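You operate a simulated robot arm through the tools that you are given. There is no shell and no other tool. Be economical: measure what you need, move in short steps, check, and stop when the job is done.

You run a simulated robot arm. Do the job below in one go: nothing can be reset, and whatever is moved stays where it is left.

## Task
Slide the tailstock up to the bottle and dial the job card's stop.
Fine: lock the tilt with the red knob and the tailstock with the blue one; slide the dial gauge forward.

The check looks at the end state, three seconds after you hand in, the way a careful person would. Anything else that was tipped, shoved, dropped, spilled or broken makes it a failure.

## Robot
A 7-joint arm with a two-finger parallel gripper, fixed in place. Base frame: the origin is at the foot of the arm, x ahead of it, y to its left, z up; the work surface is at about z = 0.8. Readings come in m, degrees, newtons and seconds.
With the tool pointing down near the work surface it reaches from about 0.24 to 0.68 m from the base axis. Its first joint turns from -66.0 to 66.0 degrees. Payload 2.4 kg.
The tool frame sits at the grasp point between the pads (the TCP): z along the fingers, y along the line on which they close. The tips reach 0.03 m beyond it. The gripper opens to 0.094 m. The fingers are 0.028 m wide and 0.01 m thick; the gripper's body (0.05 by 0.096 m) begins 0.055 m behind the TCP.
Orientation is told as [roll, pitch, yaw] about the base's x, y, z axes, in that order, counted from this pose: with the fingers straight down and closing along the base's y, the tool's x points along the base's -x, its y along +y and its z along -z.

## Interface
- The arm moves only by the tool move_arm. Its argument "plan" is a list of rows, each an object of numbers (a shift or turn left out is 0, a gripper value left out holds the last): "rx", "ry", "rz": the turn, a rotation vector about the tool's x, y, z in units of 180 degrees (1.0 is 180 degrees); "x", "y", "z": the shift along the tool's x, y, z in units of 300 mm (1.0 is 300 mm); "jaw": the finger opening in m, from 0 to 0.094. In form: [{"rx": .., "ry": .., "rz": .., "x": .., "y": .., "z": .., "jaw": ..}, ...]. A call has 1 to 8 rows; each row is the pose to reach, as a shift and turn from the pose commanded when the call began, along the tool's axes at that moment. A call with a number of a shift or a turn outside -1 to 1 is refused whole. Each row takes 0.2 s and may step no farther than 0.05 m and 8.6 degrees from the row before; otherwise, or with a gripper value out of range, the whole call is refused. A pose out of reach is approached as far as the arm can. The call stops where the force on the tool passes 70 N (or 10 N more than at its start, if that is more) or the arm is blocked; 0.2 s more then pass. Each finger travels about 0.153 m/s and halts on what it meets, pressing with about 21 N; the grip force reading is that of the motor and also rises with nothing between the fingers. The clock runs only during rows and for 0.2 s after the last one: add rows that repeat a pose to give the fingers time. The reply holds the time, the measured pose of the TCP, the force on the tool along the base axes, the opening and the grip force, in the units named above and with some noise, with the torque about the TCP (base axes, N m) and any sound that the robot's microphone picked up.
- Cameras (640 x 400 px; columns grow to the right, rows downward): "scene" is fixed at [0.0208, 0.4575, 1.4497]; the picture's right is [-0.90, -0.44, 0.00], its down [-0.23, 0.47, -0.86] and it looks along [0.37, -0.77, -0.52] (base axes); focal length 312 px, centre (320, 200). "wrist" rides on the gripper at [0.076, 0.014, -0.103] in the tool frame; the picture's right is [-0.18, 0.98, 0.00], its down [-0.75, -0.14, -0.64] and it looks along [-0.63, -0.12, 0.77] (tool axes); focal length 243 px, centre (320, 200). There is no depth. A picture from a camera that has moved, and an enlarged one, comes with that camera's place and axes in the base frame and with its lens.
- camera(camera): a new picture of that camera. No time passes.
- inspect(camera, box): a new picture of the part [left, top, right, bottom] of that camera's present view, enlarged. No time passes.
- close_job(): hands the job in; it is judged then, once.

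Work in short steps. Places have to be worked out from the pictures, the camera data and where the tool is seen: move nearer, look again, correct. Check each grasp and each placing, and mend what went wrong. You have 120 turns and 68 pictures in all, those below and enlarged ones among them. Open the gripper and draw the arm clear of the work before you hand the job in, unless the task says otherwise; then end with one line.

The tools are called after "Emit:" as name(argument=value, ...) on one line, values as JSON. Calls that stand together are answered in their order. move_arm: Moves the arm, as the interface text tells. Its arguments: {"type":"object","properties":{"plan":{"type":"array","items":{"type":"object","properties":{"rx":{"type":"number"},"ry":{"type":"number"},"rz":{"type":"number"},"x":{"type":"number"},"y":{"type":"number"},"z":{"type":"number"},"jaw":{"type":"number"}}}}},"required":["plan"]} The other tools are called the same way: camera (camera) takes a picture; inspect (camera, box) takes an enlarged picture of a part of a camera's view; close_job () hands the job in.

At the start:

```text
clock: 0.0
position: [0.2765, -0.2123, 1.1935]
tcp_rot: [0.0, 0.0, 0.0]
wrist_force: [0.3, -0.1, 0.2]
wrist_torque: [0.04, 0.0, -0.02]
gripper_width: 0.0938
gripper_force: 0.1
```

scene: 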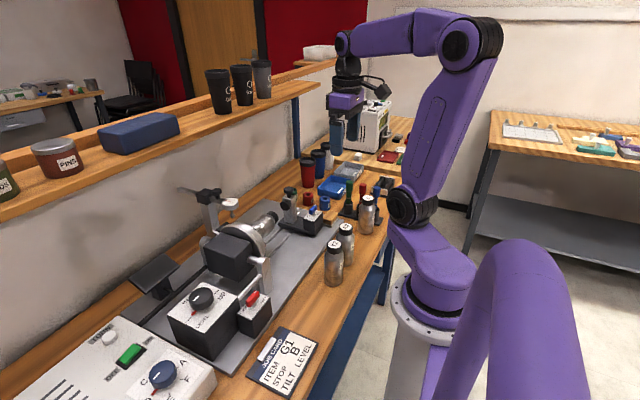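
wrist: 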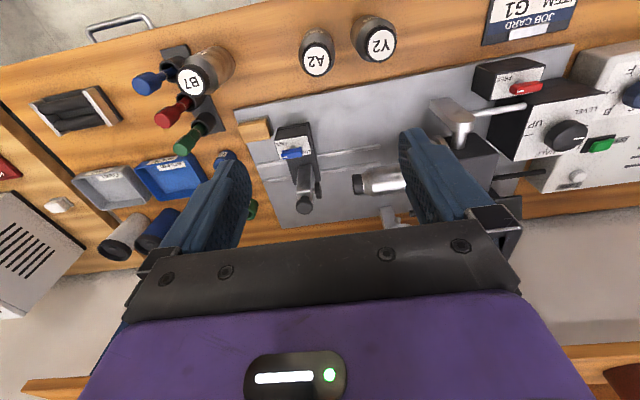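

I'll look closely at the job card and the machine first.

Emit:
inspect(camera="scene", box=[230, 310, 330, 400])

Emit:
inspect(camera="scene", box=[120, 170, 320, 370])

Emit:
inspect(camera="scene", box=[0, 280, 230, 400])

Emit:
inspect(camera="scene", box=[220, 140, 400, 270])

Emit:
inspect(camera="wrist", box=[400, 0, 640, 200])

Emit:
inspect(camera="wrist", box=[230, 80, 430, 240])

```text
4.44 times, centred on (280, 355) of scene
camera zoom: at [0.0208, 0.4575, 1.4497], right [-0.9, -0.44, 0.0], down [-0.23, 0.47, -0.86], along [0.37, -0.77, -0.52], focal length 1388 px, centre (498, -489)
```

zoom: 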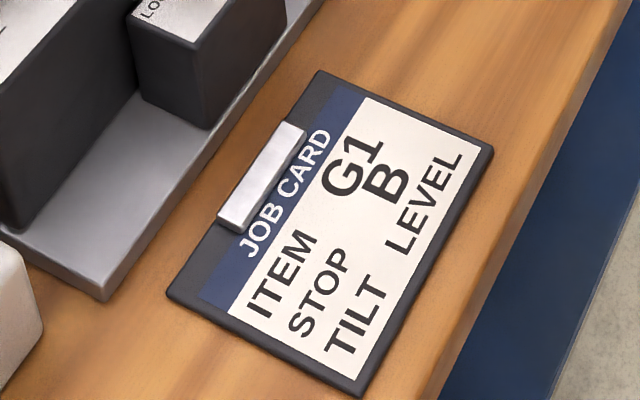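

```text
2.00 times, centred on (220, 270) of scene
camera zoom: at [0.0208, 0.4575, 1.4497], right [-0.9, -0.44, 0.0], down [-0.23, 0.47, -0.86], along [0.37, -0.77, -0.52], focal length 624 px, centre (520, 60)
```

zoom: 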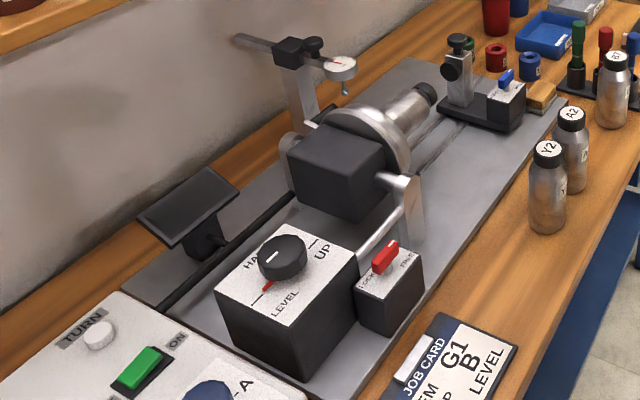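

```text
2.78 times, centred on (115, 340) of scene
camera zoom: at [0.0208, 0.4575, 1.4497], right [-0.9, -0.44, 0.0], down [-0.23, 0.47, -0.86], along [0.37, -0.77, -0.52], focal length 869 px, centre (890, -190)
```

zoom: 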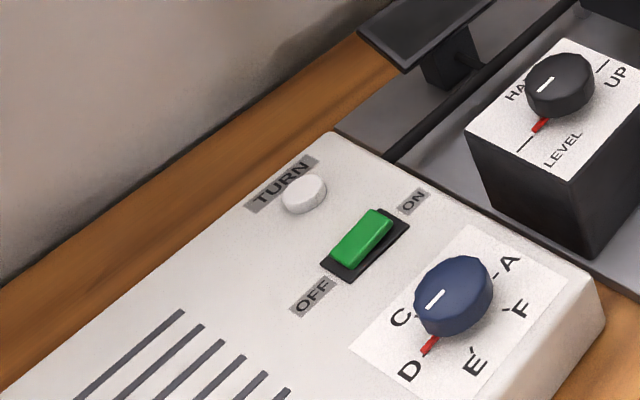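

```text
3.08 times, centred on (310, 205) of scene
camera zoom: at [0.0208, 0.4575, 1.4497], right [-0.9, -0.44, 0.0], down [-0.23, 0.47, -0.86], along [0.37, -0.77, -0.52], focal length 961 px, centre (351, 185)
```

zoom: 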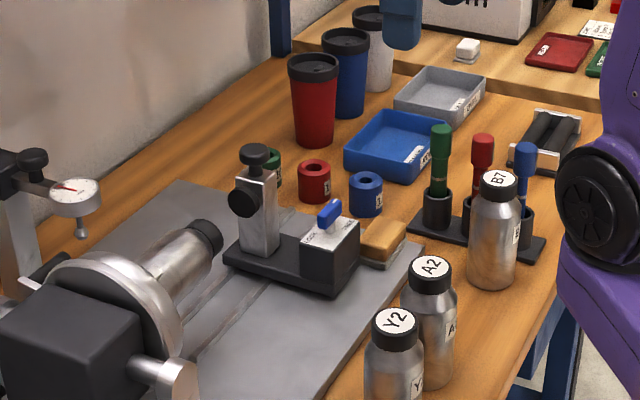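

```text
2.00 times, centred on (520, 100) of wrist
camera zoom: at [0.2015, -0.1974, 1.296], right [0.18, 0.98, 0.0], down [0.75, -0.14, 0.64], along [0.63, -0.12, -0.77], focal length 485 px, centre (-80, 400)
```

zoom: 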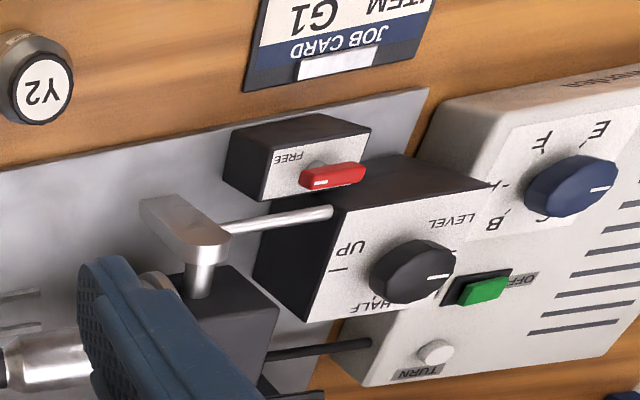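

```text
2.50 times, centred on (330, 160) of wrist
camera zoom: at [0.2015, -0.1974, 1.296], right [0.18, 0.98, 0.0], down [0.75, -0.14, 0.64], along [0.63, -0.12, -0.77], focal length 606 px, centre (295, 300)
```

zoom: 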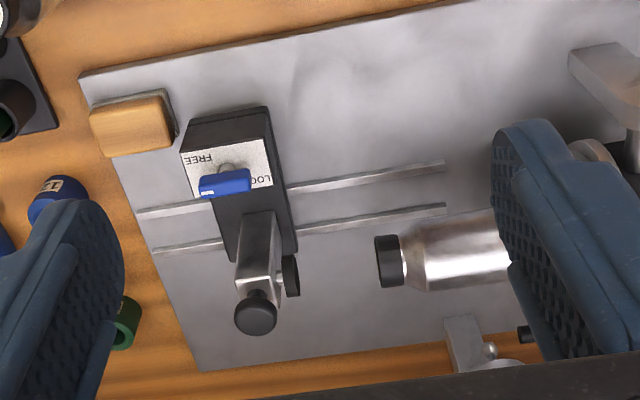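

The card says G1, stop B, tilt LEVEL, and the blue dial seems to be at D. I estimate the tailstock post at (0.487,-0.282), the blue lever at (0.40,-0.287,0.908) and the bottle cap end at (0.487,-0.18,0.915). I'll move in for a closer view.

Emit:
move_arm(plan=[{"x": -0.08, "y": 0.013, "z": 0.1}, {"x": -0.16, "y": 0.026, "z": 0.2}, {"x": -0.245, "y": 0.04, "z": 0.3}])

Emit:
camera(camera="wrist")

```text
clock: 0.8
position: [0.3497, -0.1992, 1.1049]
tcp_rot: [0.0, 0.0, 0.0]
wrist_force: [0.0, -0.3, 0.5]
wrist_torque: [0.0, -0.01, -0.01]
gripper_width: 0.0939
gripper_force: 0.0
```

```text
59 pictures are left
camera wrist: at [0.2745, -0.1851, 1.2061], right [0.18, 0.98, 0.0], down [0.75, -0.14, 0.64], along [0.63, -0.12, -0.77], focal length 243 px, centre (320, 200)
```

wrist: 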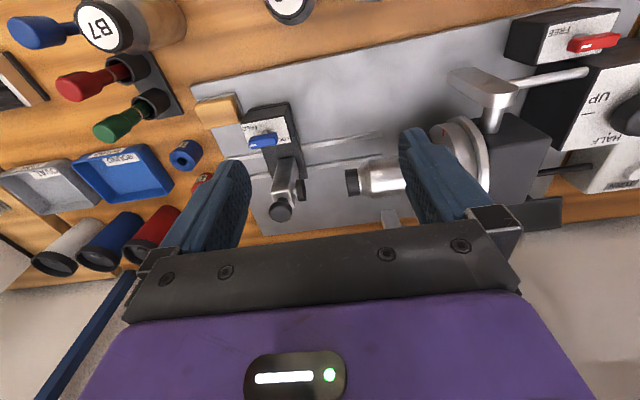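

The gauge is hidden behind the right finger, so I'll shift to +y to see it.

Emit:
move_arm(plan=[{"x": -0.04, "y": 0.12, "z": -0.02}, {"x": -0.08, "y": 0.24, "z": -0.04}, {"x": -0.13, "y": 0.36, "z": -0.06}, {"x": -0.2, "y": 0.43, "z": -0.083}])

Emit:
camera(camera="wrist")

Emit:
camera(camera="scene")

```text
clock: 1.8
position: [0.4102, -0.0698, 1.1256]
tcp_rot: [-0.1, 0.0, -0.1]
wrist_force: [0.0, 0.1, -0.4]
wrist_torque: [0.01, 0.02, 0.01]
gripper_width: 0.094
gripper_force: 0.1
```

```text
58 pictures are left
camera wrist: at [0.3343, -0.0557, 1.2281], right [0.19, 0.98, 0.0], down [0.75, -0.14, 0.64], along [0.63, -0.12, -0.77], focal length 243 px, centre (320, 200)
```

wrist: 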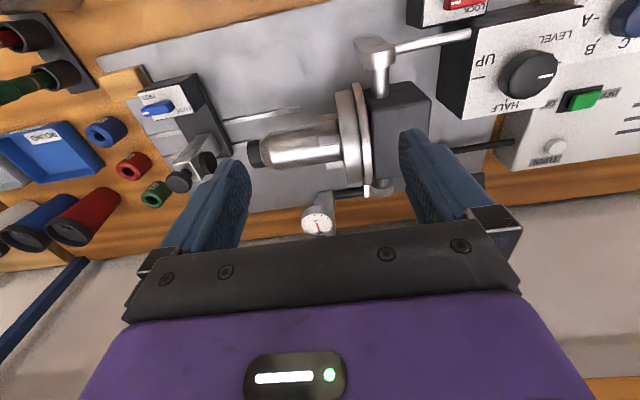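

```text
57 pictures are left
```

scene: 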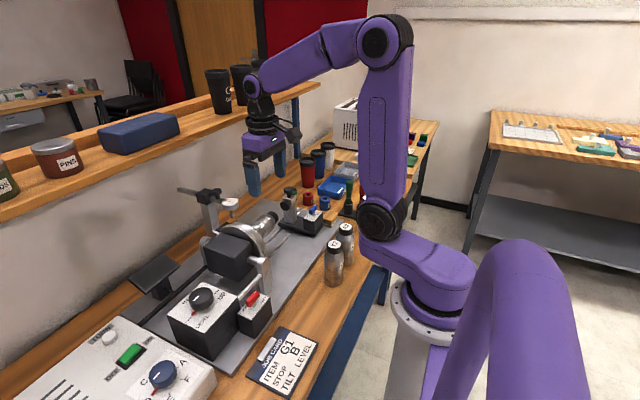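

Emit:
inspect(camera="wrist", box=[230, 80, 430, 240])

Emit:
inspect(camera="scene", box=[170, 180, 290, 260])

Emit:
inspect(camera="wrist", box=[440, 0, 640, 160])

```text
2.50 times, centred on (330, 160) of wrist
camera zoom: at [0.3343, -0.0557, 1.2281], right [0.19, 0.98, 0.0], down [0.75, -0.14, 0.64], along [0.63, -0.12, -0.77], focal length 606 px, centre (295, 300)
```

zoom: 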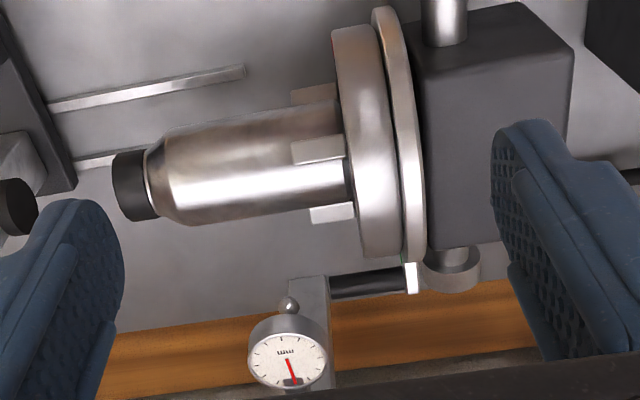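

```text
5.00 times, centred on (230, 220) of scene
camera zoom: at [0.0208, 0.4575, 1.4497], right [-0.9, -0.44, 0.0], down [-0.23, 0.47, -0.86], along [0.37, -0.77, -0.52], focal length 1561 px, centre (770, 100)
```

zoom: 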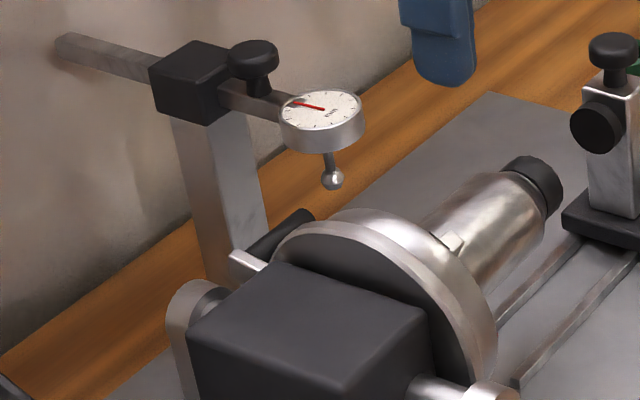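

```text
2.50 times, centred on (540, 80) of wrist
camera zoom: at [0.3343, -0.0557, 1.2281], right [0.19, 0.98, 0.0], down [0.75, -0.14, 0.64], along [0.63, -0.12, -0.77], focal length 606 px, centre (-230, 500)
```

zoom: 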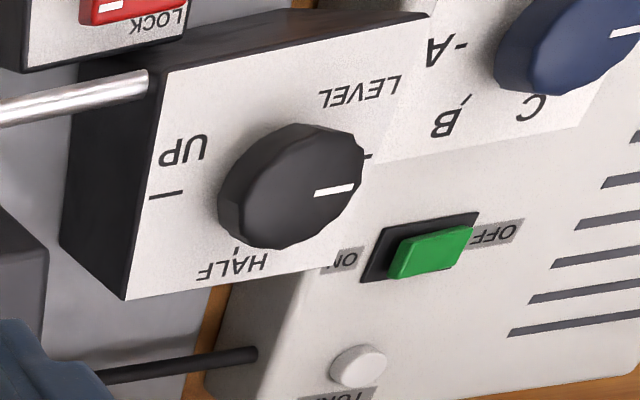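

Tilt is set to LEVEL. I put the gauge at (0.571,-0.105,0.986), the red lever at (0.363,0.092,0.899) and the blue dial at (0.415,0.293,0.886). Next I'll look at the lever and the dial from closer.

Emit:
move_arm(plan=[{"x": 0.08, "y": 0.1, "z": 0.0}, {"x": 0.16, "y": 0.2, "z": 0.03}, {"x": 0.24, "y": 0.3, "z": 0.09}, {"x": 0.32, "y": 0.4, "z": 0.16}, {"x": 0.4, "y": 0.5, "z": 0.23}, {"x": 0.46, "y": 0.6, "z": 0.3}])

Emit:
camera(camera="wrist")

```text
clock: 3.2
position: [0.2725, 0.1115, 1.0389]
tcp_rot: [0.0, 0.0, -0.2]
wrist_force: [0.3, 0.1, 1.2]
wrist_torque: [-0.02, -0.03, 0.01]
gripper_width: 0.0938
gripper_force: 0.0
```

```text
53 pictures are left
camera wrist: at [0.1966, 0.1255, 1.14], right [0.19, 0.98, 0.0], down [0.75, -0.14, 0.64], along [0.63, -0.12, -0.77], focal length 243 px, centre (320, 200)
```

wrist: 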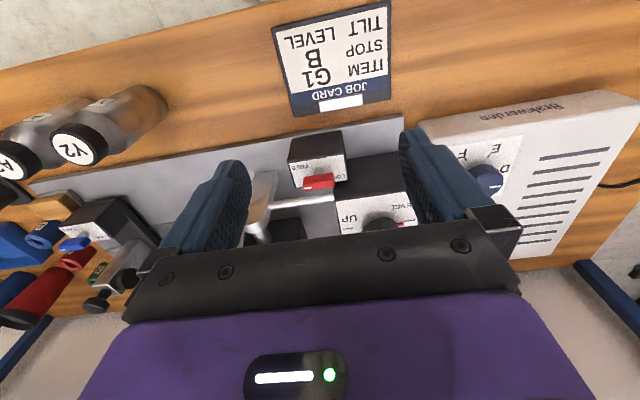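

Emit:
inspect(camera="wrist", box=[240, 110, 420, 240])

Emit:
inspect(camera="scene", box=[170, 270, 290, 350])

```text
3.08 times, centred on (330, 175) of wrist
camera zoom: at [0.1966, 0.1255, 1.14], right [0.19, 0.98, 0.0], down [0.75, -0.14, 0.64], along [0.63, -0.12, -0.77], focal length 746 px, centre (289, 277)
```

zoom: 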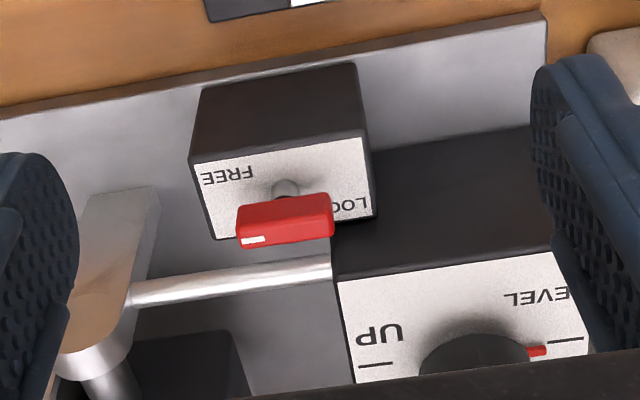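

```text
5.00 times, centred on (230, 310) of scene
camera zoom: at [0.0208, 0.4574, 1.4498], right [-0.9, -0.44, 0.0], down [-0.23, 0.47, -0.86], along [0.37, -0.77, -0.52], focal length 1561 px, centre (770, -350)
```

zoom: 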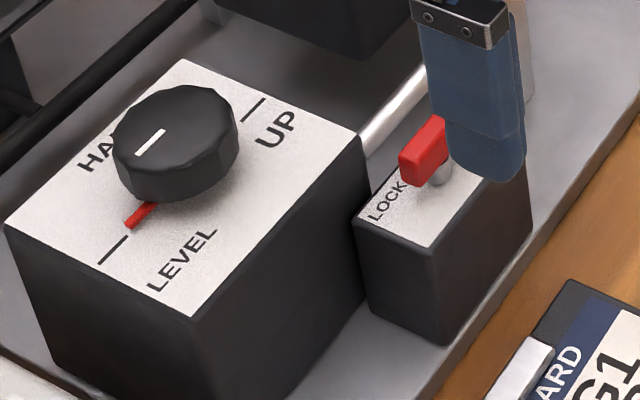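

The lever bar runs along y with its mark at the FREE end (-y), and LOCK is probably a 90° counter-clockwise turn. I'll yaw the tool by -90° above the lever and look again.

Emit:
move_arm(plan=[{"rz": 0.045, "x": -0.04}, {"rz": 0.09, "x": -0.08, "y": -0.01}, {"rz": 0.135, "x": -0.12, "y": -0.02}, {"rz": 0.18, "x": -0.16, "y": -0.03}, {"rz": 0.225, "x": -0.2, "y": -0.04}, {"rz": 0.27, "x": -0.24, "y": -0.05}, {"rz": 0.315, "x": -0.27, "y": -0.06}, {"rz": 0.36, "x": -0.3, "y": -0.066}])

Emit:
move_arm(plan=[{"rz": 0.045}, {"rz": 0.09}, {"rz": 0.14, "z": 0.05}])

Emit:
camera(camera="wrist")

```text
clock: 5.0
position: [0.3626, 0.0905, 1.0389]
tcp_rot: [0.1, -0.1, -65.0]
wrist_force: [0.3, 0.4, -0.4]
wrist_torque: [0.02, 0.03, -0.01]
gripper_width: 0.094
gripper_force: 0.1
```

```text
refused: row 3 steps farther than a row can; nothing moved
```

```text
50 pictures are left
camera wrist: at [0.3436, 0.1648, 1.1409], right [0.97, 0.25, 0.0], down [0.19, -0.74, 0.64], along [0.16, -0.62, -0.77], focal length 243 px, centre (320, 200)
```

wrist: 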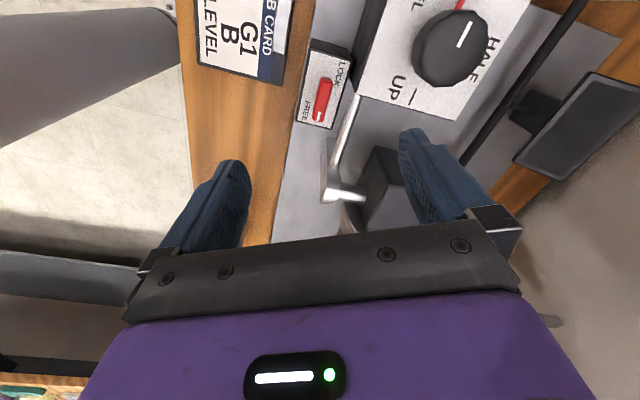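

Emit:
inspect(camera="wrist", box=[260, 30, 420, 150])

Emit:
move_arm(plan=[{"rz": 0.045}, {"rz": 0.09}, {"rz": 0.137}])

```text
3.33 times, centred on (340, 90) of wrist
camera zoom: at [0.3436, 0.1648, 1.1409], right [0.97, 0.25, 0.0], down [0.19, -0.74, 0.64], along [0.16, -0.62, -0.77], focal length 809 px, centre (253, 567)
```

zoom: 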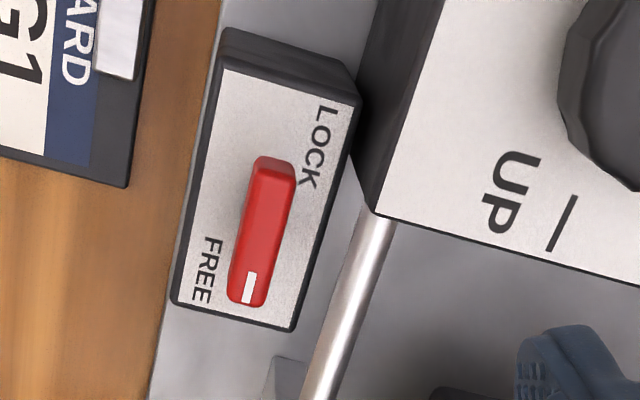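

```text
clock: 5.8
position: [0.3623, 0.0893, 1.0386]
tcp_rot: [0.1, 0.0, -89.7]
wrist_force: [-0.2, -0.6, 0.3]
wrist_torque: [-0.02, 0.02, 0.04]
gripper_width: 0.0941
gripper_force: 0.0
```

The bar centre is at about (0.3645,0.091), with its top near z 0.903. The rod is at x≈0.397 and the LEVEL box corner at (0.387,0.11). I'll set a narrow jaw, come down partway and look.

Emit:
move_arm(plan=[{"y": 0.0073, "z": 0.0, "jaw": 0.029}, {"y": 0.0073, "z": 0.12}, {"y": 0.0073, "z": 0.22}, {"y": 0.0073, "z": 0.31}])

Emit:
camera(camera="wrist")

Emit:
inspect(camera="scene", box=[190, 250, 310, 330])

```text
clock: 6.8
position: [0.3671, 0.0894, 0.9454]
tcp_rot: [0.0, 0.0, -89.5]
wrist_force: [-0.5, 0.4, 1.0]
wrist_torque: [0.01, 0.03, -0.01]
gripper_width: 0.0292
gripper_force: 0.1
```

```text
48 pictures are left
camera wrist: at [0.3806, 0.1647, 1.0487], right [0.98, -0.17, 0.0], down [-0.13, -0.76, 0.64], along [-0.11, -0.63, -0.77], focal length 243 px, centre (320, 200)
```

wrist: 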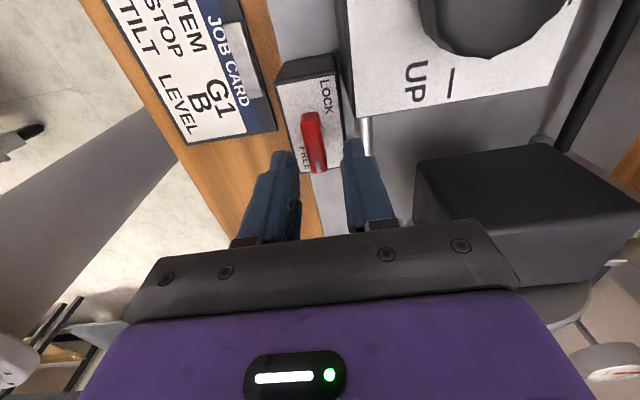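

```text
5.00 times, centred on (250, 290) of scene
camera zoom: at [0.0208, 0.4575, 1.4497], right [-0.9, -0.44, 0.0], down [-0.23, 0.47, -0.86], along [0.37, -0.77, -0.52], focal length 1561 px, centre (670, -250)
```

zoom: 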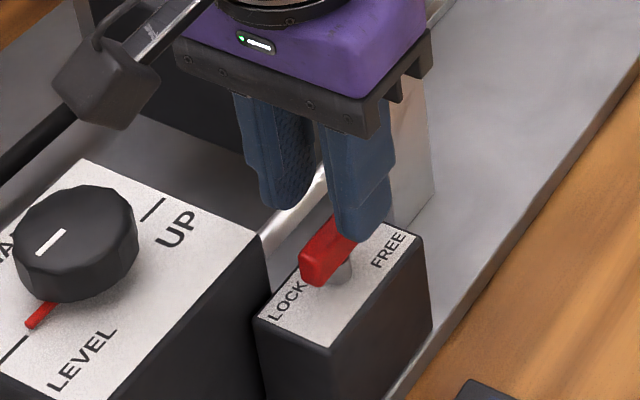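

The bar sits at x≈0.364, so I'll nudge by -2 mm and go down to straddle it, then close.

Emit:
move_arm(plan=[{"y": -0.007, "z": 0.04}, {"y": -0.007, "z": 0.07}, {"y": -0.007, "z": 0.095}])

Emit:
inspect(camera="wrist", box=[240, 60, 440, 220])

Emit:
inspect(camera="scene", box=[190, 250, 310, 330])

```text
clock: 7.6
position: [0.3633, 0.0895, 0.9177]
tcp_rot: [-0.1, -0.1, -89.4]
wrist_force: [-0.2, 0.4, 0.1]
wrist_torque: [0.03, 0.01, -0.03]
gripper_width: 0.0292
gripper_force: 0.0
```

```text
2.50 times, centred on (340, 140) of wrist
camera zoom: at [0.3766, 0.1651, 1.0198], right [0.98, -0.17, 0.0], down [-0.13, -0.75, 0.64], along [-0.11, -0.63, -0.77], focal length 606 px, centre (270, 350)
```

zoom: 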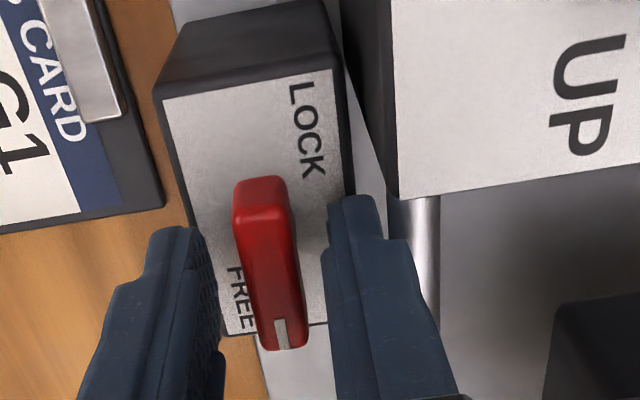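

```text
5.00 times, centred on (250, 290) of scene
camera zoom: at [0.0208, 0.4575, 1.4497], right [-0.9, -0.44, 0.0], down [-0.23, 0.47, -0.86], along [0.37, -0.77, -0.52], focal length 1561 px, centre (670, -250)
```

zoom: 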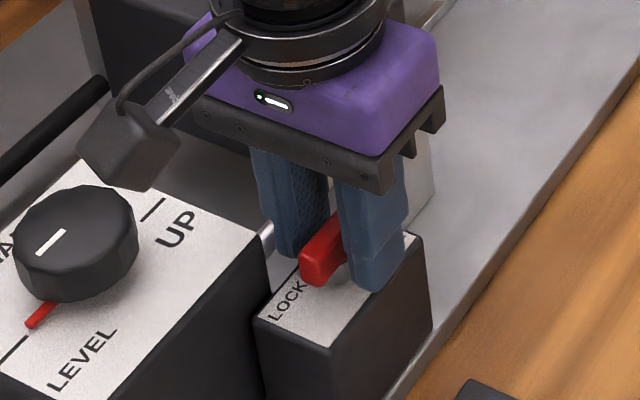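

Well straddled; close on the bar.

Emit:
move_arm(plan=[{"jaw": 0.0}, {"jaw": 0.0}, {"jaw": 0.0}])

```text
clock: 8.4
position: [0.3628, 0.088, 0.918]
tcp_rot: [0.1, 0.0, -89.5]
wrist_force: [10.2, 0.9, -12.7]
wrist_torque: [0.66, 0.09, -0.03]
gripper_width: 0.0119
gripper_force: 45.0
```

Gripped (11.9 mm). Turn it counter-clockwise (tool rz negative) a little and watch the reaction.

Emit:
move_arm(plan=[{"rz": -0.04, "x": 0.003}, {"rz": -0.08, "x": 0.004}, {"rz": -0.12, "x": 0.006}])

Emit:
inspect(camera="scene", box=[190, 250, 310, 330])

```text
clock: 9.2
position: [0.3644, 0.0906, 0.9189]
tcp_rot: [0.1, 0.0, -67.9]
wrist_force: [19.5, -19.3, -13.1]
wrist_torque: [-0.58, 0.08, -0.01]
gripper_width: 0.0119
gripper_force: 45.0
```

```text
5.00 times, centred on (250, 290) of scene
camera zoom: at [0.0215, 0.457, 1.4499], right [-0.9, -0.44, 0.0], down [-0.23, 0.47, -0.85], along [0.37, -0.77, -0.52], focal length 1561 px, centre (670, -250)
```

zoom: 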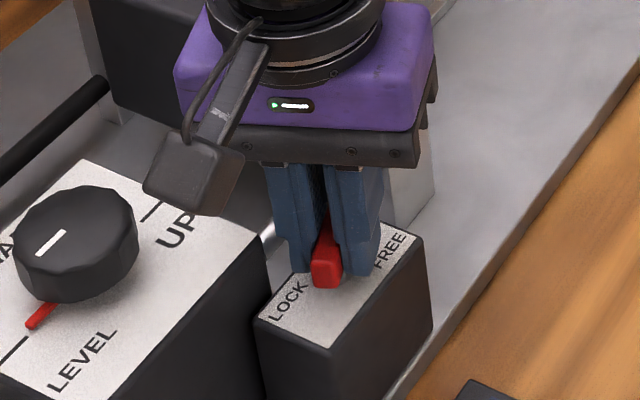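

The lever turns freely. I'll keep turning with a small centre correction.

Emit:
move_arm(plan=[{"rz": -0.04, "x": -0.008, "y": 0.004}, {"rz": -0.08, "x": -0.008, "y": 0.004}, {"rz": -0.12, "x": -0.008, "y": 0.004}, {"rz": -0.16, "x": -0.008, "y": 0.004}, {"rz": -0.2, "x": -0.008, "y": 0.004}, {"rz": -0.24, "x": -0.008, "y": 0.004}])

```text
clock: 10.6
position: [0.3658, 0.092, 0.9166]
tcp_rot: [0.2, -0.1, -24.4]
wrist_force: [9.3, 6.1, 27.7]
wrist_torque: [-0.2, -0.12, -0.01]
gripper_width: 0.012
gripper_force: 45.2
```

Emit:
move_arm(plan=[{"rz": -0.04}, {"rz": -0.08}, {"rz": -0.12}, {"rz": -0.14}])

Emit:
inspect(camera="scene", box=[190, 250, 310, 330])

```text
clock: 11.6
position: [0.3644, 0.092, 0.9163]
tcp_rot: [0.1, -0.2, 0.5]
wrist_force: [5.4, 29.1, 23.1]
wrist_torque: [0.34, -0.37, -0.6]
gripper_width: 0.0119
gripper_force: 44.8
```

```text
5.00 times, centred on (250, 290) of scene
camera zoom: at [0.0206, 0.4582, 1.4495], right [-0.9, -0.44, 0.0], down [-0.23, 0.47, -0.86], along [0.37, -0.77, -0.52], focal length 1561 px, centre (670, -250)
```

zoom: 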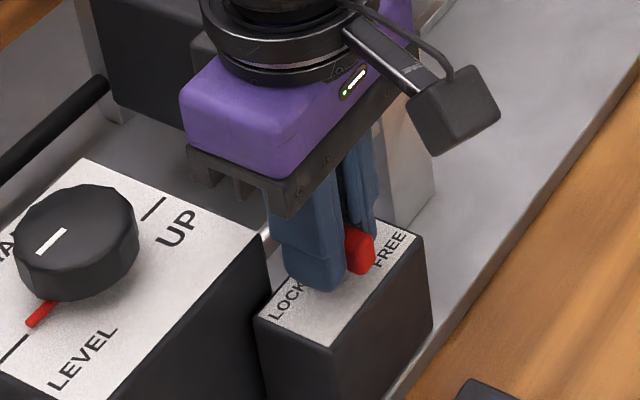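

At 90° the torque rose (-0.6 N·m), which suggests the end stop. I'll push a few degrees more to confirm.

Emit:
move_arm(plan=[{"rz": -0.02, "y": 0.003}, {"rz": -0.035, "y": 0.003}])

```text
clock: 12.2
position: [0.3662, 0.0914, 0.9171]
tcp_rot: [0.0, -0.1, 6.8]
wrist_force: [5.8, 31.3, 8.0]
wrist_torque: [0.52, -0.1, -1.53]
gripper_width: 0.0142
gripper_force: 44.9
```

That's the end stop (the bar stayed put while the fingers twisted). Release and lift.

Emit:
move_arm(plan=[{"rz": 0.03, "jaw": 0.03}, {"rz": 0.03, "jaw": 0.03}, {"rz": 0.03, "z": -0.1}, {"rz": 0.03, "z": -0.25}])

Emit:
camera(camera="wrist")

Emit:
inspect(camera="scene", box=[190, 250, 310, 330])

```text
clock: 13.2
position: [0.3636, 0.0925, 0.9933]
tcp_rot: [0.0, 0.0, 1.4]
wrist_force: [0.0, -0.1, -0.2]
wrist_torque: [-0.01, 0.04, 0.02]
gripper_width: 0.03
gripper_force: 0.0
```

```text
42 pictures are left
camera wrist: at [0.2886, 0.1043, 1.0956], right [0.16, 0.99, 0.0], down [0.76, -0.12, 0.64], along [0.63, -0.1, -0.77], focal length 243 px, centre (320, 200)
```

wrist: 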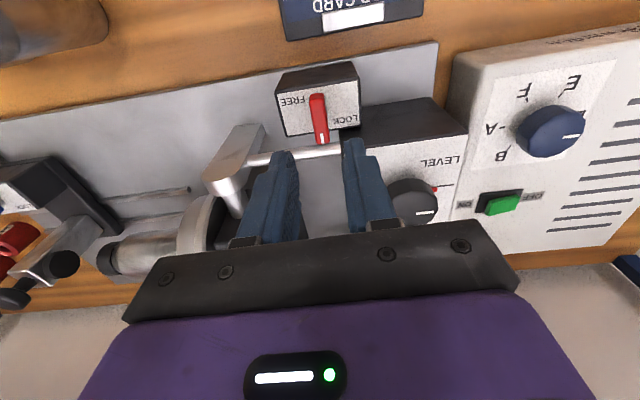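

```text
5.00 times, centred on (250, 290) of scene
camera zoom: at [0.0208, 0.4575, 1.4497], right [-0.9, -0.44, 0.0], down [-0.23, 0.47, -0.86], along [0.37, -0.77, -0.52], focal length 1561 px, centre (670, -250)
```

zoom: 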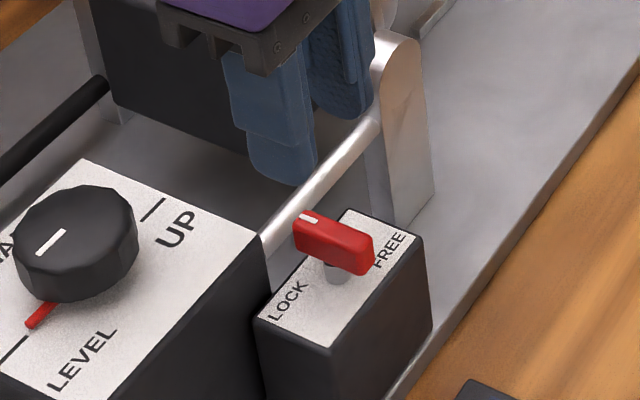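

The red lever is now across at LOCK. Next is the stop dial, so I'll move over it with the jaw open for a close look.

Emit:
move_arm(plan=[{"y": 0.12, "z": -0.08, "x": 0.03, "jaw": 0.09}, {"y": 0.27, "z": -0.08, "x": 0.06}, {"y": 0.42, "z": -0.08, "x": 0.09}, {"y": 0.57, "z": -0.06, "x": 0.1}, {"y": 0.72, "z": 0.0, "x": 0.1}])

Emit:
inspect(camera="wrist", box=[220, 100, 420, 225])

Emit:
inspect(camera="scene", box=[110, 340, 220, 400])

```text
clock: 14.4
position: [0.3286, 0.3067, 0.9926]
tcp_rot: [0.0, -0.1, 1.3]
wrist_force: [-0.4, 0.1, 0.5]
wrist_torque: [-0.02, -0.03, 0.04]
gripper_width: 0.0902
gripper_force: 0.1
```

```text
3.20 times, centred on (320, 162) of wrist
camera zoom: at [0.2518, 0.3194, 1.0949], right [0.16, 0.99, 0.0], down [0.76, -0.12, 0.64], along [0.63, -0.1, -0.77], focal length 776 px, centre (320, 320)
```

zoom: 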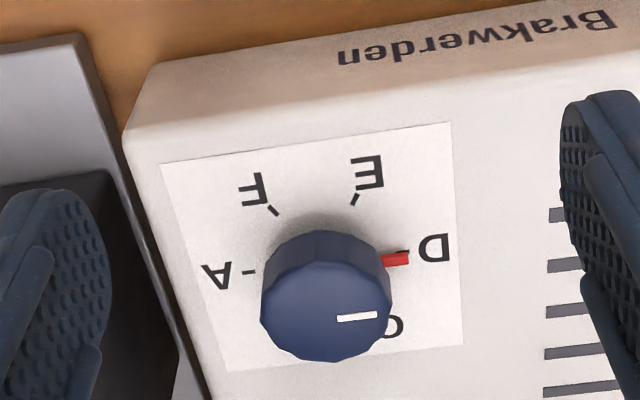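

```text
5.82 times, centred on (165, 370) of scene
camera zoom: at [0.0208, 0.4575, 1.4497], right [-0.9, -0.44, 0.0], down [-0.23, 0.47, -0.86], along [0.37, -0.77, -0.52], focal length 1817 px, centre (1222, -789)
```

zoom: 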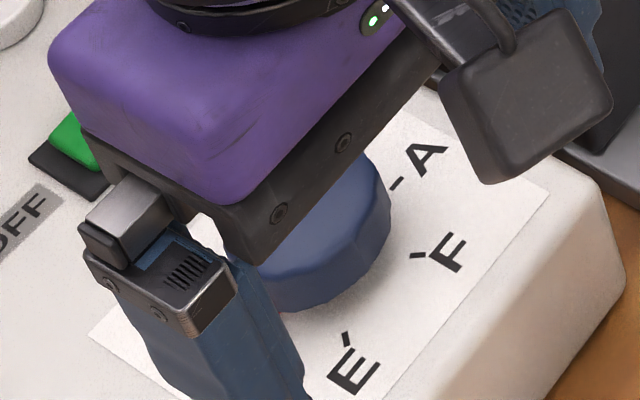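

Six positions sit at 60° spacing with D current, so B is 120° clockwise. The knob centre is at about (0.417,0.2945). I'll go above it, yawing to +45° with the jaw at 0.065.

Emit:
move_arm(plan=[{"rz": -0.042, "x": -0.05, "y": -0.008, "jaw": 0.065}, {"rz": -0.084, "x": -0.1, "y": -0.016}, {"rz": -0.126, "x": -0.15, "y": -0.024}, {"rz": -0.168, "x": -0.2, "y": -0.032}, {"rz": -0.21, "x": -0.25, "y": -0.04}, {"rz": -0.25, "x": -0.294, "y": -0.047, "z": 0.05}, {"rz": -0.25, "x": -0.294, "y": -0.047, "z": 0.14}])

Emit:
camera(camera="wrist")

```text
clock: 16.0
position: [0.4187, 0.2945, 0.9509]
tcp_rot: [0.0, 0.0, 46.5]
wrist_force: [0.0, -0.7, -0.6]
wrist_torque: [0.01, 0.03, 0.02]
gripper_width: 0.065
gripper_force: 0.0
```

```text
38 pictures are left
camera wrist: at [0.356, 0.2487, 1.0522], right [-0.59, 0.81, 0.0], down [0.62, 0.45, 0.64], along [0.52, 0.38, -0.77], focal length 243 px, centre (320, 200)
```

wrist: 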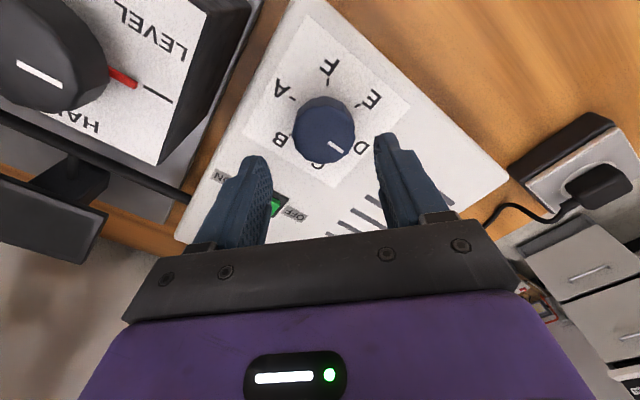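

The knob centre reads about (0.4155,0.295). Small correction, then down to z≈0.903 and grip.

Emit:
move_arm(plan=[{"x": 0.007, "y": 0.007, "z": 0.06}, {"x": 0.007, "y": 0.007, "z": 0.11}, {"x": 0.007, "y": 0.007, "z": 0.16}])

Emit:
inspect(camera="scene", box=[90, 320, 230, 400])

Emit:
inspect(camera="wrist", box=[220, 60, 440, 220])

```text
clock: 16.8
position: [0.4158, 0.2959, 0.9015]
tcp_rot: [0.1, 0.0, 46.5]
wrist_force: [-0.3, -0.7, -0.3]
wrist_torque: [0.02, -0.01, 0.0]
gripper_width: 0.0651
gripper_force: 0.0
```

```text
4.57 times, centred on (160, 360) of scene
camera zoom: at [0.0208, 0.4575, 1.4497], right [-0.9, -0.44, 0.0], down [-0.23, 0.47, -0.86], along [0.37, -0.77, -0.52], focal length 1427 px, centre (1051, -531)
```

zoom: 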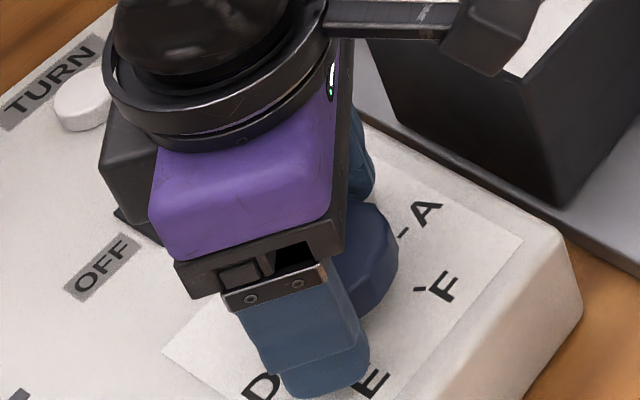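

```text
2.50 times, centred on (330, 140) of wrist
camera zoom: at [0.3538, 0.2501, 1.0039], right [-0.59, 0.81, 0.0], down [0.62, 0.45, 0.64], along [0.52, 0.38, -0.77], focal length 606 px, centre (295, 350)
```

zoom: 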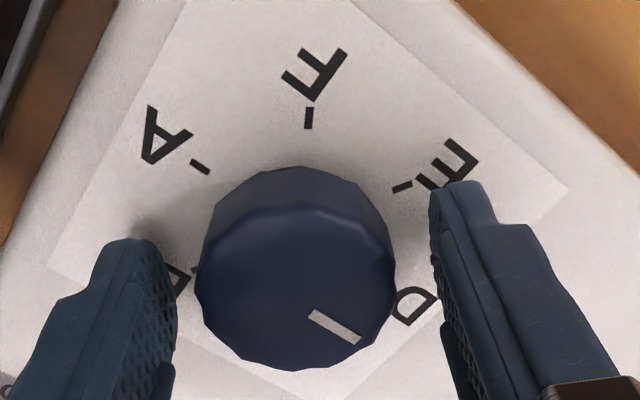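

Centred. Close the grip.

Emit:
move_arm(plan=[{"jaw": 0.02}, {"jaw": 0.02}, {"jaw": 0.02}])

Emit:
move_arm(plan=[{"rz": 0.042}, {"rz": 0.084}, {"rz": 0.126}, {"rz": 0.168}, {"rz": 0.21}, {"rz": 0.252}, {"rz": 0.294}, {"rz": 0.333}])

```text
clock: 17.6
position: [0.416, 0.296, 0.9016]
tcp_rot: [0.0, 0.0, 46.5]
wrist_force: [-2.9, 3.0, -6.1]
wrist_torque: [0.46, -0.26, -0.01]
gripper_width: 0.0431
gripper_force: 45.1
```

```text
clock: 19.4
position: [0.4162, 0.2936, 0.9028]
tcp_rot: [0.3, -0.1, -13.7]
wrist_force: [10.3, 12.7, -16.2]
wrist_torque: [0.03, -0.22, -0.07]
gripper_width: 0.0433
gripper_force: 44.8
```

Turned 60° smoothly; another 60° to go.

Emit:
move_arm(plan=[{"rz": 0.042}, {"rz": 0.084}, {"rz": 0.126}, {"rz": 0.168}, {"rz": 0.21}, {"rz": 0.252}, {"rz": 0.294}, {"rz": 0.333}])

Emit:
inspect(camera="wrist", box=[220, 60, 440, 220])

```text
clock: 21.2
position: [0.4158, 0.2929, 0.9022]
tcp_rot: [0.0, 0.0, -73.7]
wrist_force: [4.8, 5.3, 5.3]
wrist_torque: [0.52, -0.18, -0.02]
gripper_width: 0.0433
gripper_force: 45.1
```

```text
2.50 times, centred on (330, 140) of wrist
camera zoom: at [0.4079, 0.3707, 1.0047], right [1.0, 0.1, 0.0], down [0.08, -0.76, 0.64], along [0.06, -0.64, -0.77], focal length 606 px, centre (295, 350)
```

zoom: 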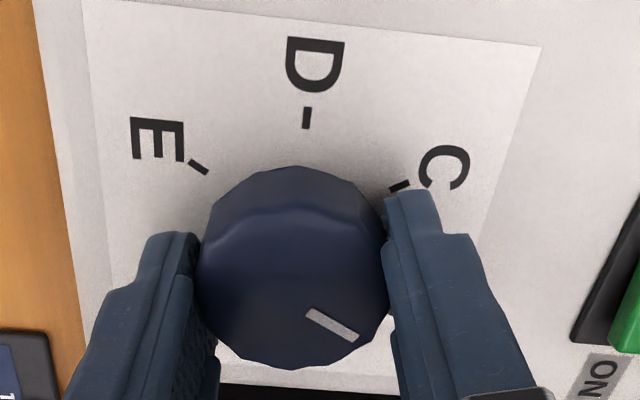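

The mark has moved to the lower right, where B should be. Open, lift and check.

Emit:
move_arm(plan=[{"jaw": 0.065}, {"jaw": 0.065}, {"z": -0.1}, {"z": -0.25}, {"z": -0.35}])

Emit:
camera(camera="wrist")

```text
clock: 22.4
position: [0.4144, 0.2959, 1.0073]
tcp_rot: [-0.1, 0.1, -73.3]
wrist_force: [-0.2, -0.1, 0.3]
wrist_torque: [0.0, 0.0, 0.01]
gripper_width: 0.065
gripper_force: 0.0
```

```text
34 pictures are left
camera wrist: at [0.4073, 0.3726, 1.1096], right [0.99, 0.1, 0.0], down [0.08, -0.76, 0.64], along [0.07, -0.64, -0.77], focal length 243 px, centre (320, 200)
```

wrist: 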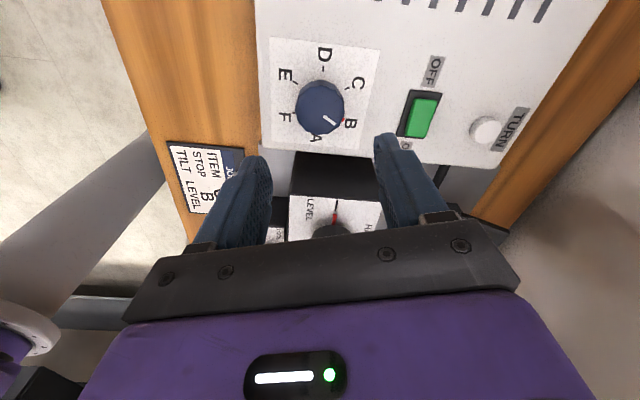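

Emit:
inspect(camera="wrist", box=[260, 30, 400, 160])

```text
3.08 times, centred on (330, 95) of wrist
camera zoom: at [0.4073, 0.3726, 1.1096], right [0.99, 0.1, 0.0], down [0.08, -0.76, 0.64], along [0.07, -0.64, -0.77], focal length 746 px, centre (289, 523)
```

zoom: 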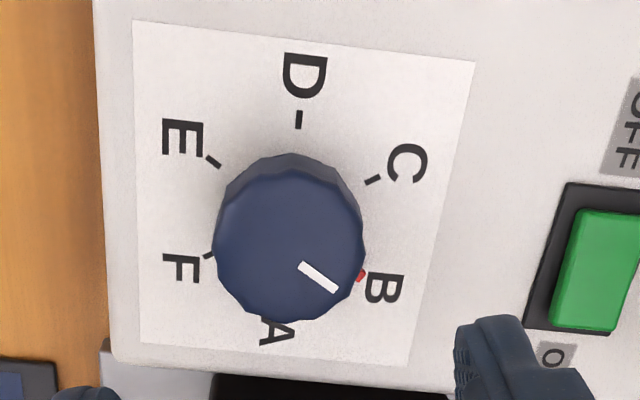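

Dial at B is confirmed by the red mark. Now I'll carry the arm high over to the tailstock.

Emit:
move_arm(plan=[{"x": -0.08, "y": -0.03, "z": -0.12}, {"x": -0.2, "y": -0.07, "z": -0.2}, {"x": -0.32, "y": -0.113, "z": -0.27}, {"x": -0.45, "y": -0.16, "z": -0.32}, {"x": -0.58, "y": -0.205, "z": -0.343}, {"x": -0.71, "y": -0.25, "z": -0.343}, {"x": -0.83, "y": -0.293, "z": -0.343}, {"x": -0.932, "y": -0.329, "z": -0.343}])

```text
clock: 24.2
position: [0.4021, -0.0015, 1.1088]
tcp_rot: [0.1, 0.0, -73.4]
wrist_force: [0.3, -0.6, 0.7]
wrist_torque: [0.0, -0.01, 0.0]
gripper_width: 0.0651
gripper_force: 0.1
```

Continue to above the tailstock.

Emit:
move_arm(plan=[{"x": -0.13, "y": -0.01, "rz": 0.02}, {"x": -0.26, "y": -0.02, "rz": 0.04}, {"x": -0.39, "y": -0.03, "rz": 0.06}, {"x": -0.52, "y": -0.04, "rz": 0.08}, {"x": -0.65, "y": -0.05, "rz": 0.092}, {"x": -0.78, "y": -0.06, "rz": 0.092}, {"x": -0.918, "y": -0.073, "rz": 0.092}])

Emit:
camera(camera="wrist")

Emit:
inspect(camera="scene", box=[220, 170, 340, 250])

```text
clock: 25.8
position: [0.4567, -0.2721, 1.1092]
tcp_rot: [0.0, 0.0, -90.0]
wrist_force: [0.2, -0.1, -0.8]
wrist_torque: [-0.02, 0.01, -0.02]
gripper_width: 0.065
gripper_force: 0.1
```

```text
32 pictures are left
camera wrist: at [0.4711, -0.1954, 1.212], right [0.98, -0.18, 0.0], down [-0.14, -0.75, 0.64], along [-0.12, -0.63, -0.77], focal length 243 px, centre (320, 200)
```

wrist: 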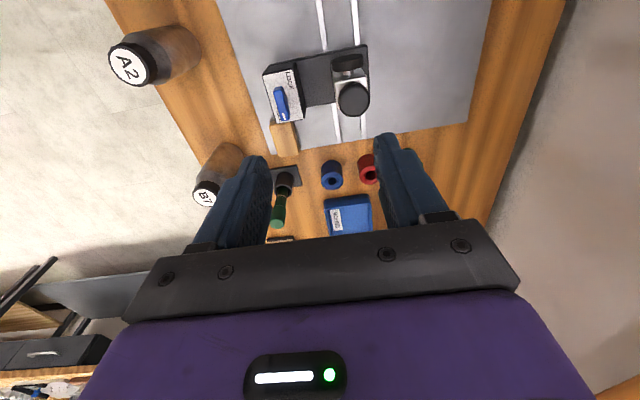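

```text
5.00 times, centred on (280, 210) of scene
camera zoom: at [0.0208, 0.4575, 1.4497], right [-0.9, -0.44, 0.0], down [-0.23, 0.47, -0.86], along [0.37, -0.77, -0.52], focal length 1561 px, centre (520, 150)
```

zoom: 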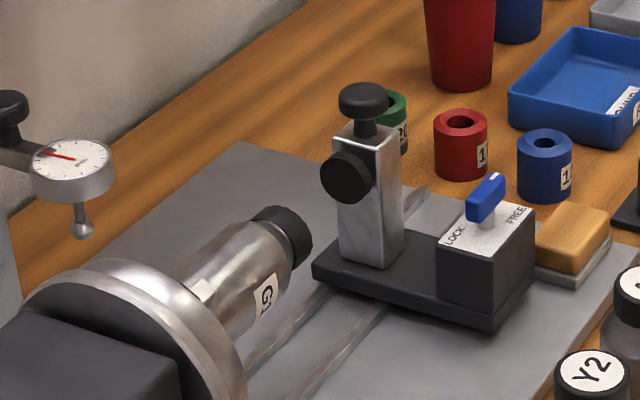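

The chucked bottle carries G1. The post is at about (0.489,-0.281), so I'll centre over it and descend around it, biased to -y to clear the pad.

Emit:
move_arm(plan=[{"x": -0.02, "y": 0.05, "z": 0.12}, {"x": -0.045, "y": 0.106, "z": 0.24}, {"x": -0.045, "y": 0.106, "z": 0.34}, {"x": -0.045, "y": 0.106, "z": 0.42}])

Emit:
camera(camera="wrist")

Emit:
inspect(camera="scene", box=[220, 170, 340, 250])

```text
clock: 26.8
position: [0.489, -0.2842, 0.9833]
tcp_rot: [0.0, 0.0, -90.1]
wrist_force: [-0.1, 0.3, -0.1]
wrist_torque: [0.01, 0.0, 0.01]
gripper_width: 0.0649
gripper_force: 0.0
```

```text
30 pictures are left
camera wrist: at [0.503, -0.2092, 1.0854], right [0.98, -0.18, 0.0], down [-0.14, -0.75, 0.64], along [-0.12, -0.63, -0.77], focal length 243 px, centre (320, 200)
```

wrist: 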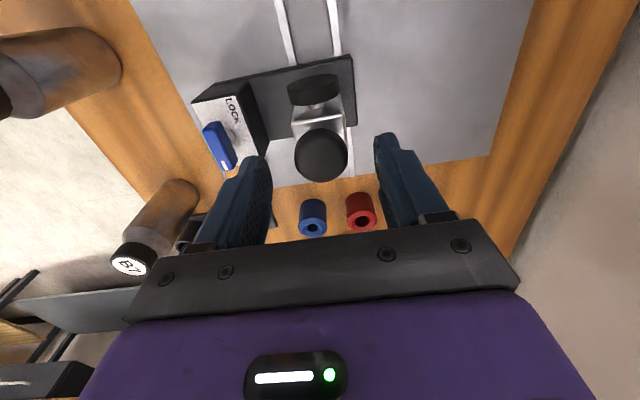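

```text
5.00 times, centred on (280, 210) of scene
camera zoom: at [0.0208, 0.4575, 1.4497], right [-0.9, -0.44, 0.0], down [-0.23, 0.47, -0.86], along [0.37, -0.77, -0.52], focal length 1561 px, centre (520, 150)
```

zoom: 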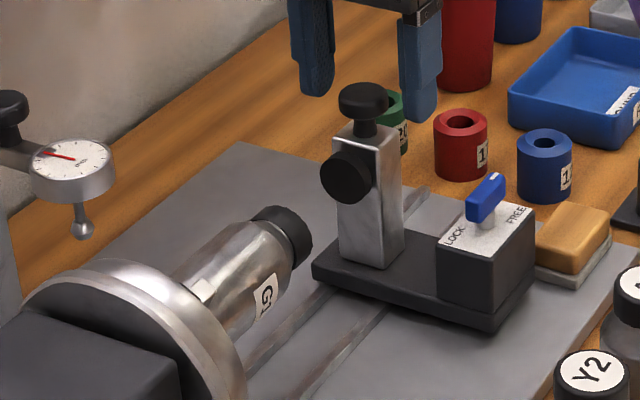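

The knob is centred between the fingers. Descend to z≈0.925 and grip the post.

Emit:
move_arm(plan=[{"x": -0.01, "z": 0.07}, {"x": -0.01, "z": 0.14}, {"x": -0.01, "z": 0.194}, {"x": -0.01, "z": 0.194, "jaw": 0.03}, {"x": -0.01, "z": 0.194, "jaw": 0.015}, {"x": -0.01, "z": 0.194, "jaw": 0.015}])

Emit:
inspect(camera="scene", box=[220, 170, 340, 250])

```text
clock: 28.2
position: [0.4908, -0.2883, 0.9262]
tcp_rot: [0.1, 0.0, -90.0]
wrist_force: [4.5, 0.0, -1.7]
wrist_torque: [-0.35, -0.14, -0.15]
gripper_width: 0.0403
gripper_force: 45.1
```

```text
5.00 times, centred on (280, 210) of scene
camera zoom: at [0.0209, 0.4575, 1.4497], right [-0.9, -0.44, 0.0], down [-0.23, 0.47, -0.86], along [0.37, -0.77, -0.52], focal length 1561 px, centre (520, 150)
```

zoom: 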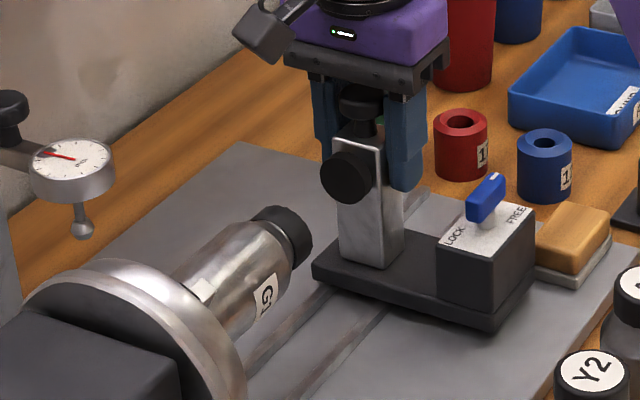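

Gripped at 40 mm. Slide in +y, cautiously at first.

Emit:
move_arm(plan=[{"x": 0.03}, {"x": 0.06}, {"x": 0.09}, {"x": 0.12}])

Emit:
inspect(camera="scene", box=[220, 170, 340, 250])

```text
clock: 29.2
position: [0.4902, -0.2519, 0.9257]
tcp_rot: [0.2, -0.1, -90.0]
wrist_force: [17.0, -6.2, -3.3]
wrist_torque: [-0.26, 0.14, -0.44]
gripper_width: 0.0402
gripper_force: 45.0
```

```text
5.00 times, centred on (280, 210) of scene
camera zoom: at [0.0213, 0.4573, 1.4498], right [-0.9, -0.44, 0.0], down [-0.23, 0.47, -0.86], along [0.37, -0.77, -0.52], focal length 1561 px, centre (520, 150)
```

zoom: 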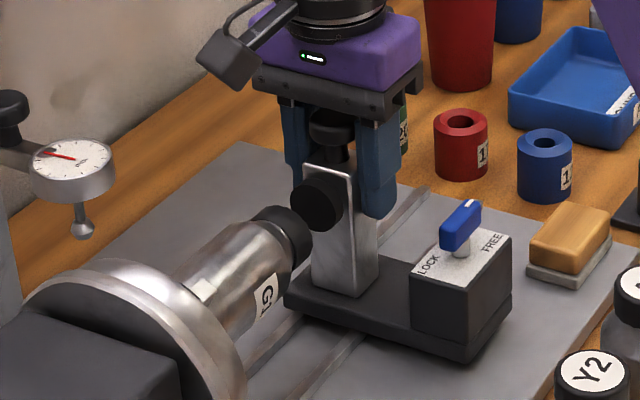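

About 2 cm remain, I estimate. Proceed in 3 mm steps.

Emit:
move_arm(plan=[{"x": 0.01}, {"x": 0.02}, {"x": 0.03}, {"x": 0.04}])

Emit:
inspect(camera="scene", box=[250, 190, 320, 240])

```text
clock: 30.2
position: [0.4886, -0.2391, 0.9257]
tcp_rot: [0.2, -0.1, -90.0]
wrist_force: [17.8, -5.4, -7.8]
wrist_torque: [-0.41, -0.07, -0.41]
gripper_width: 0.0396
gripper_force: 44.7
```

```text
8.00 times, centred on (285, 215) of scene
camera zoom: at [0.0214, 0.4573, 1.4498], right [-0.9, -0.44, 0.0], down [-0.23, 0.47, -0.85], along [0.37, -0.77, -0.52], focal length 2498 px, centre (600, 80)
```

zoom: 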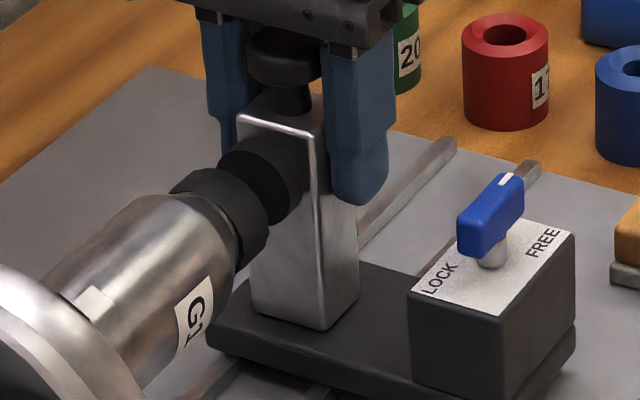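

Nearly touching. I'll continue in about 1 mm steps watching Fy.

Emit:
move_arm(plan=[{"x": 0.004}, {"x": 0.008}, {"x": 0.012}])

Emit:
inspect(camera="wrist", box=[220, 0, 440, 180])

```text
clock: 31.0
position: [0.4899, -0.2372, 0.9266]
tcp_rot: [0.1, -0.1, -89.9]
wrist_force: [11.4, -6.1, 3.0]
wrist_torque: [-0.26, -0.15, -0.03]
gripper_width: 0.0402
gripper_force: 45.3
```

```text
2.22 times, centred on (330, 90) of wrist
camera zoom: at [0.5042, -0.1614, 1.0281], right [0.98, -0.18, 0.0], down [-0.14, -0.75, 0.64], along [-0.12, -0.63, -0.77], focal length 539 px, centre (298, 444)
```

zoom: 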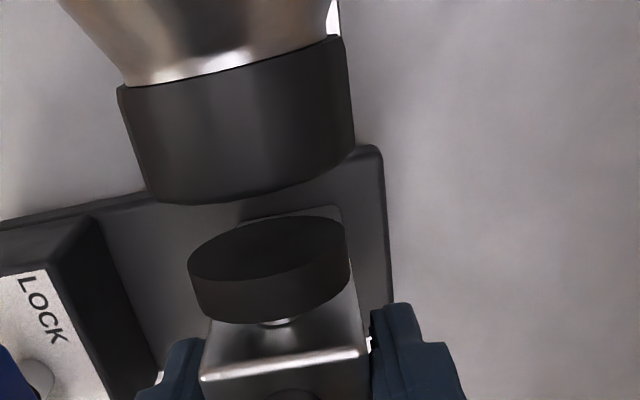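

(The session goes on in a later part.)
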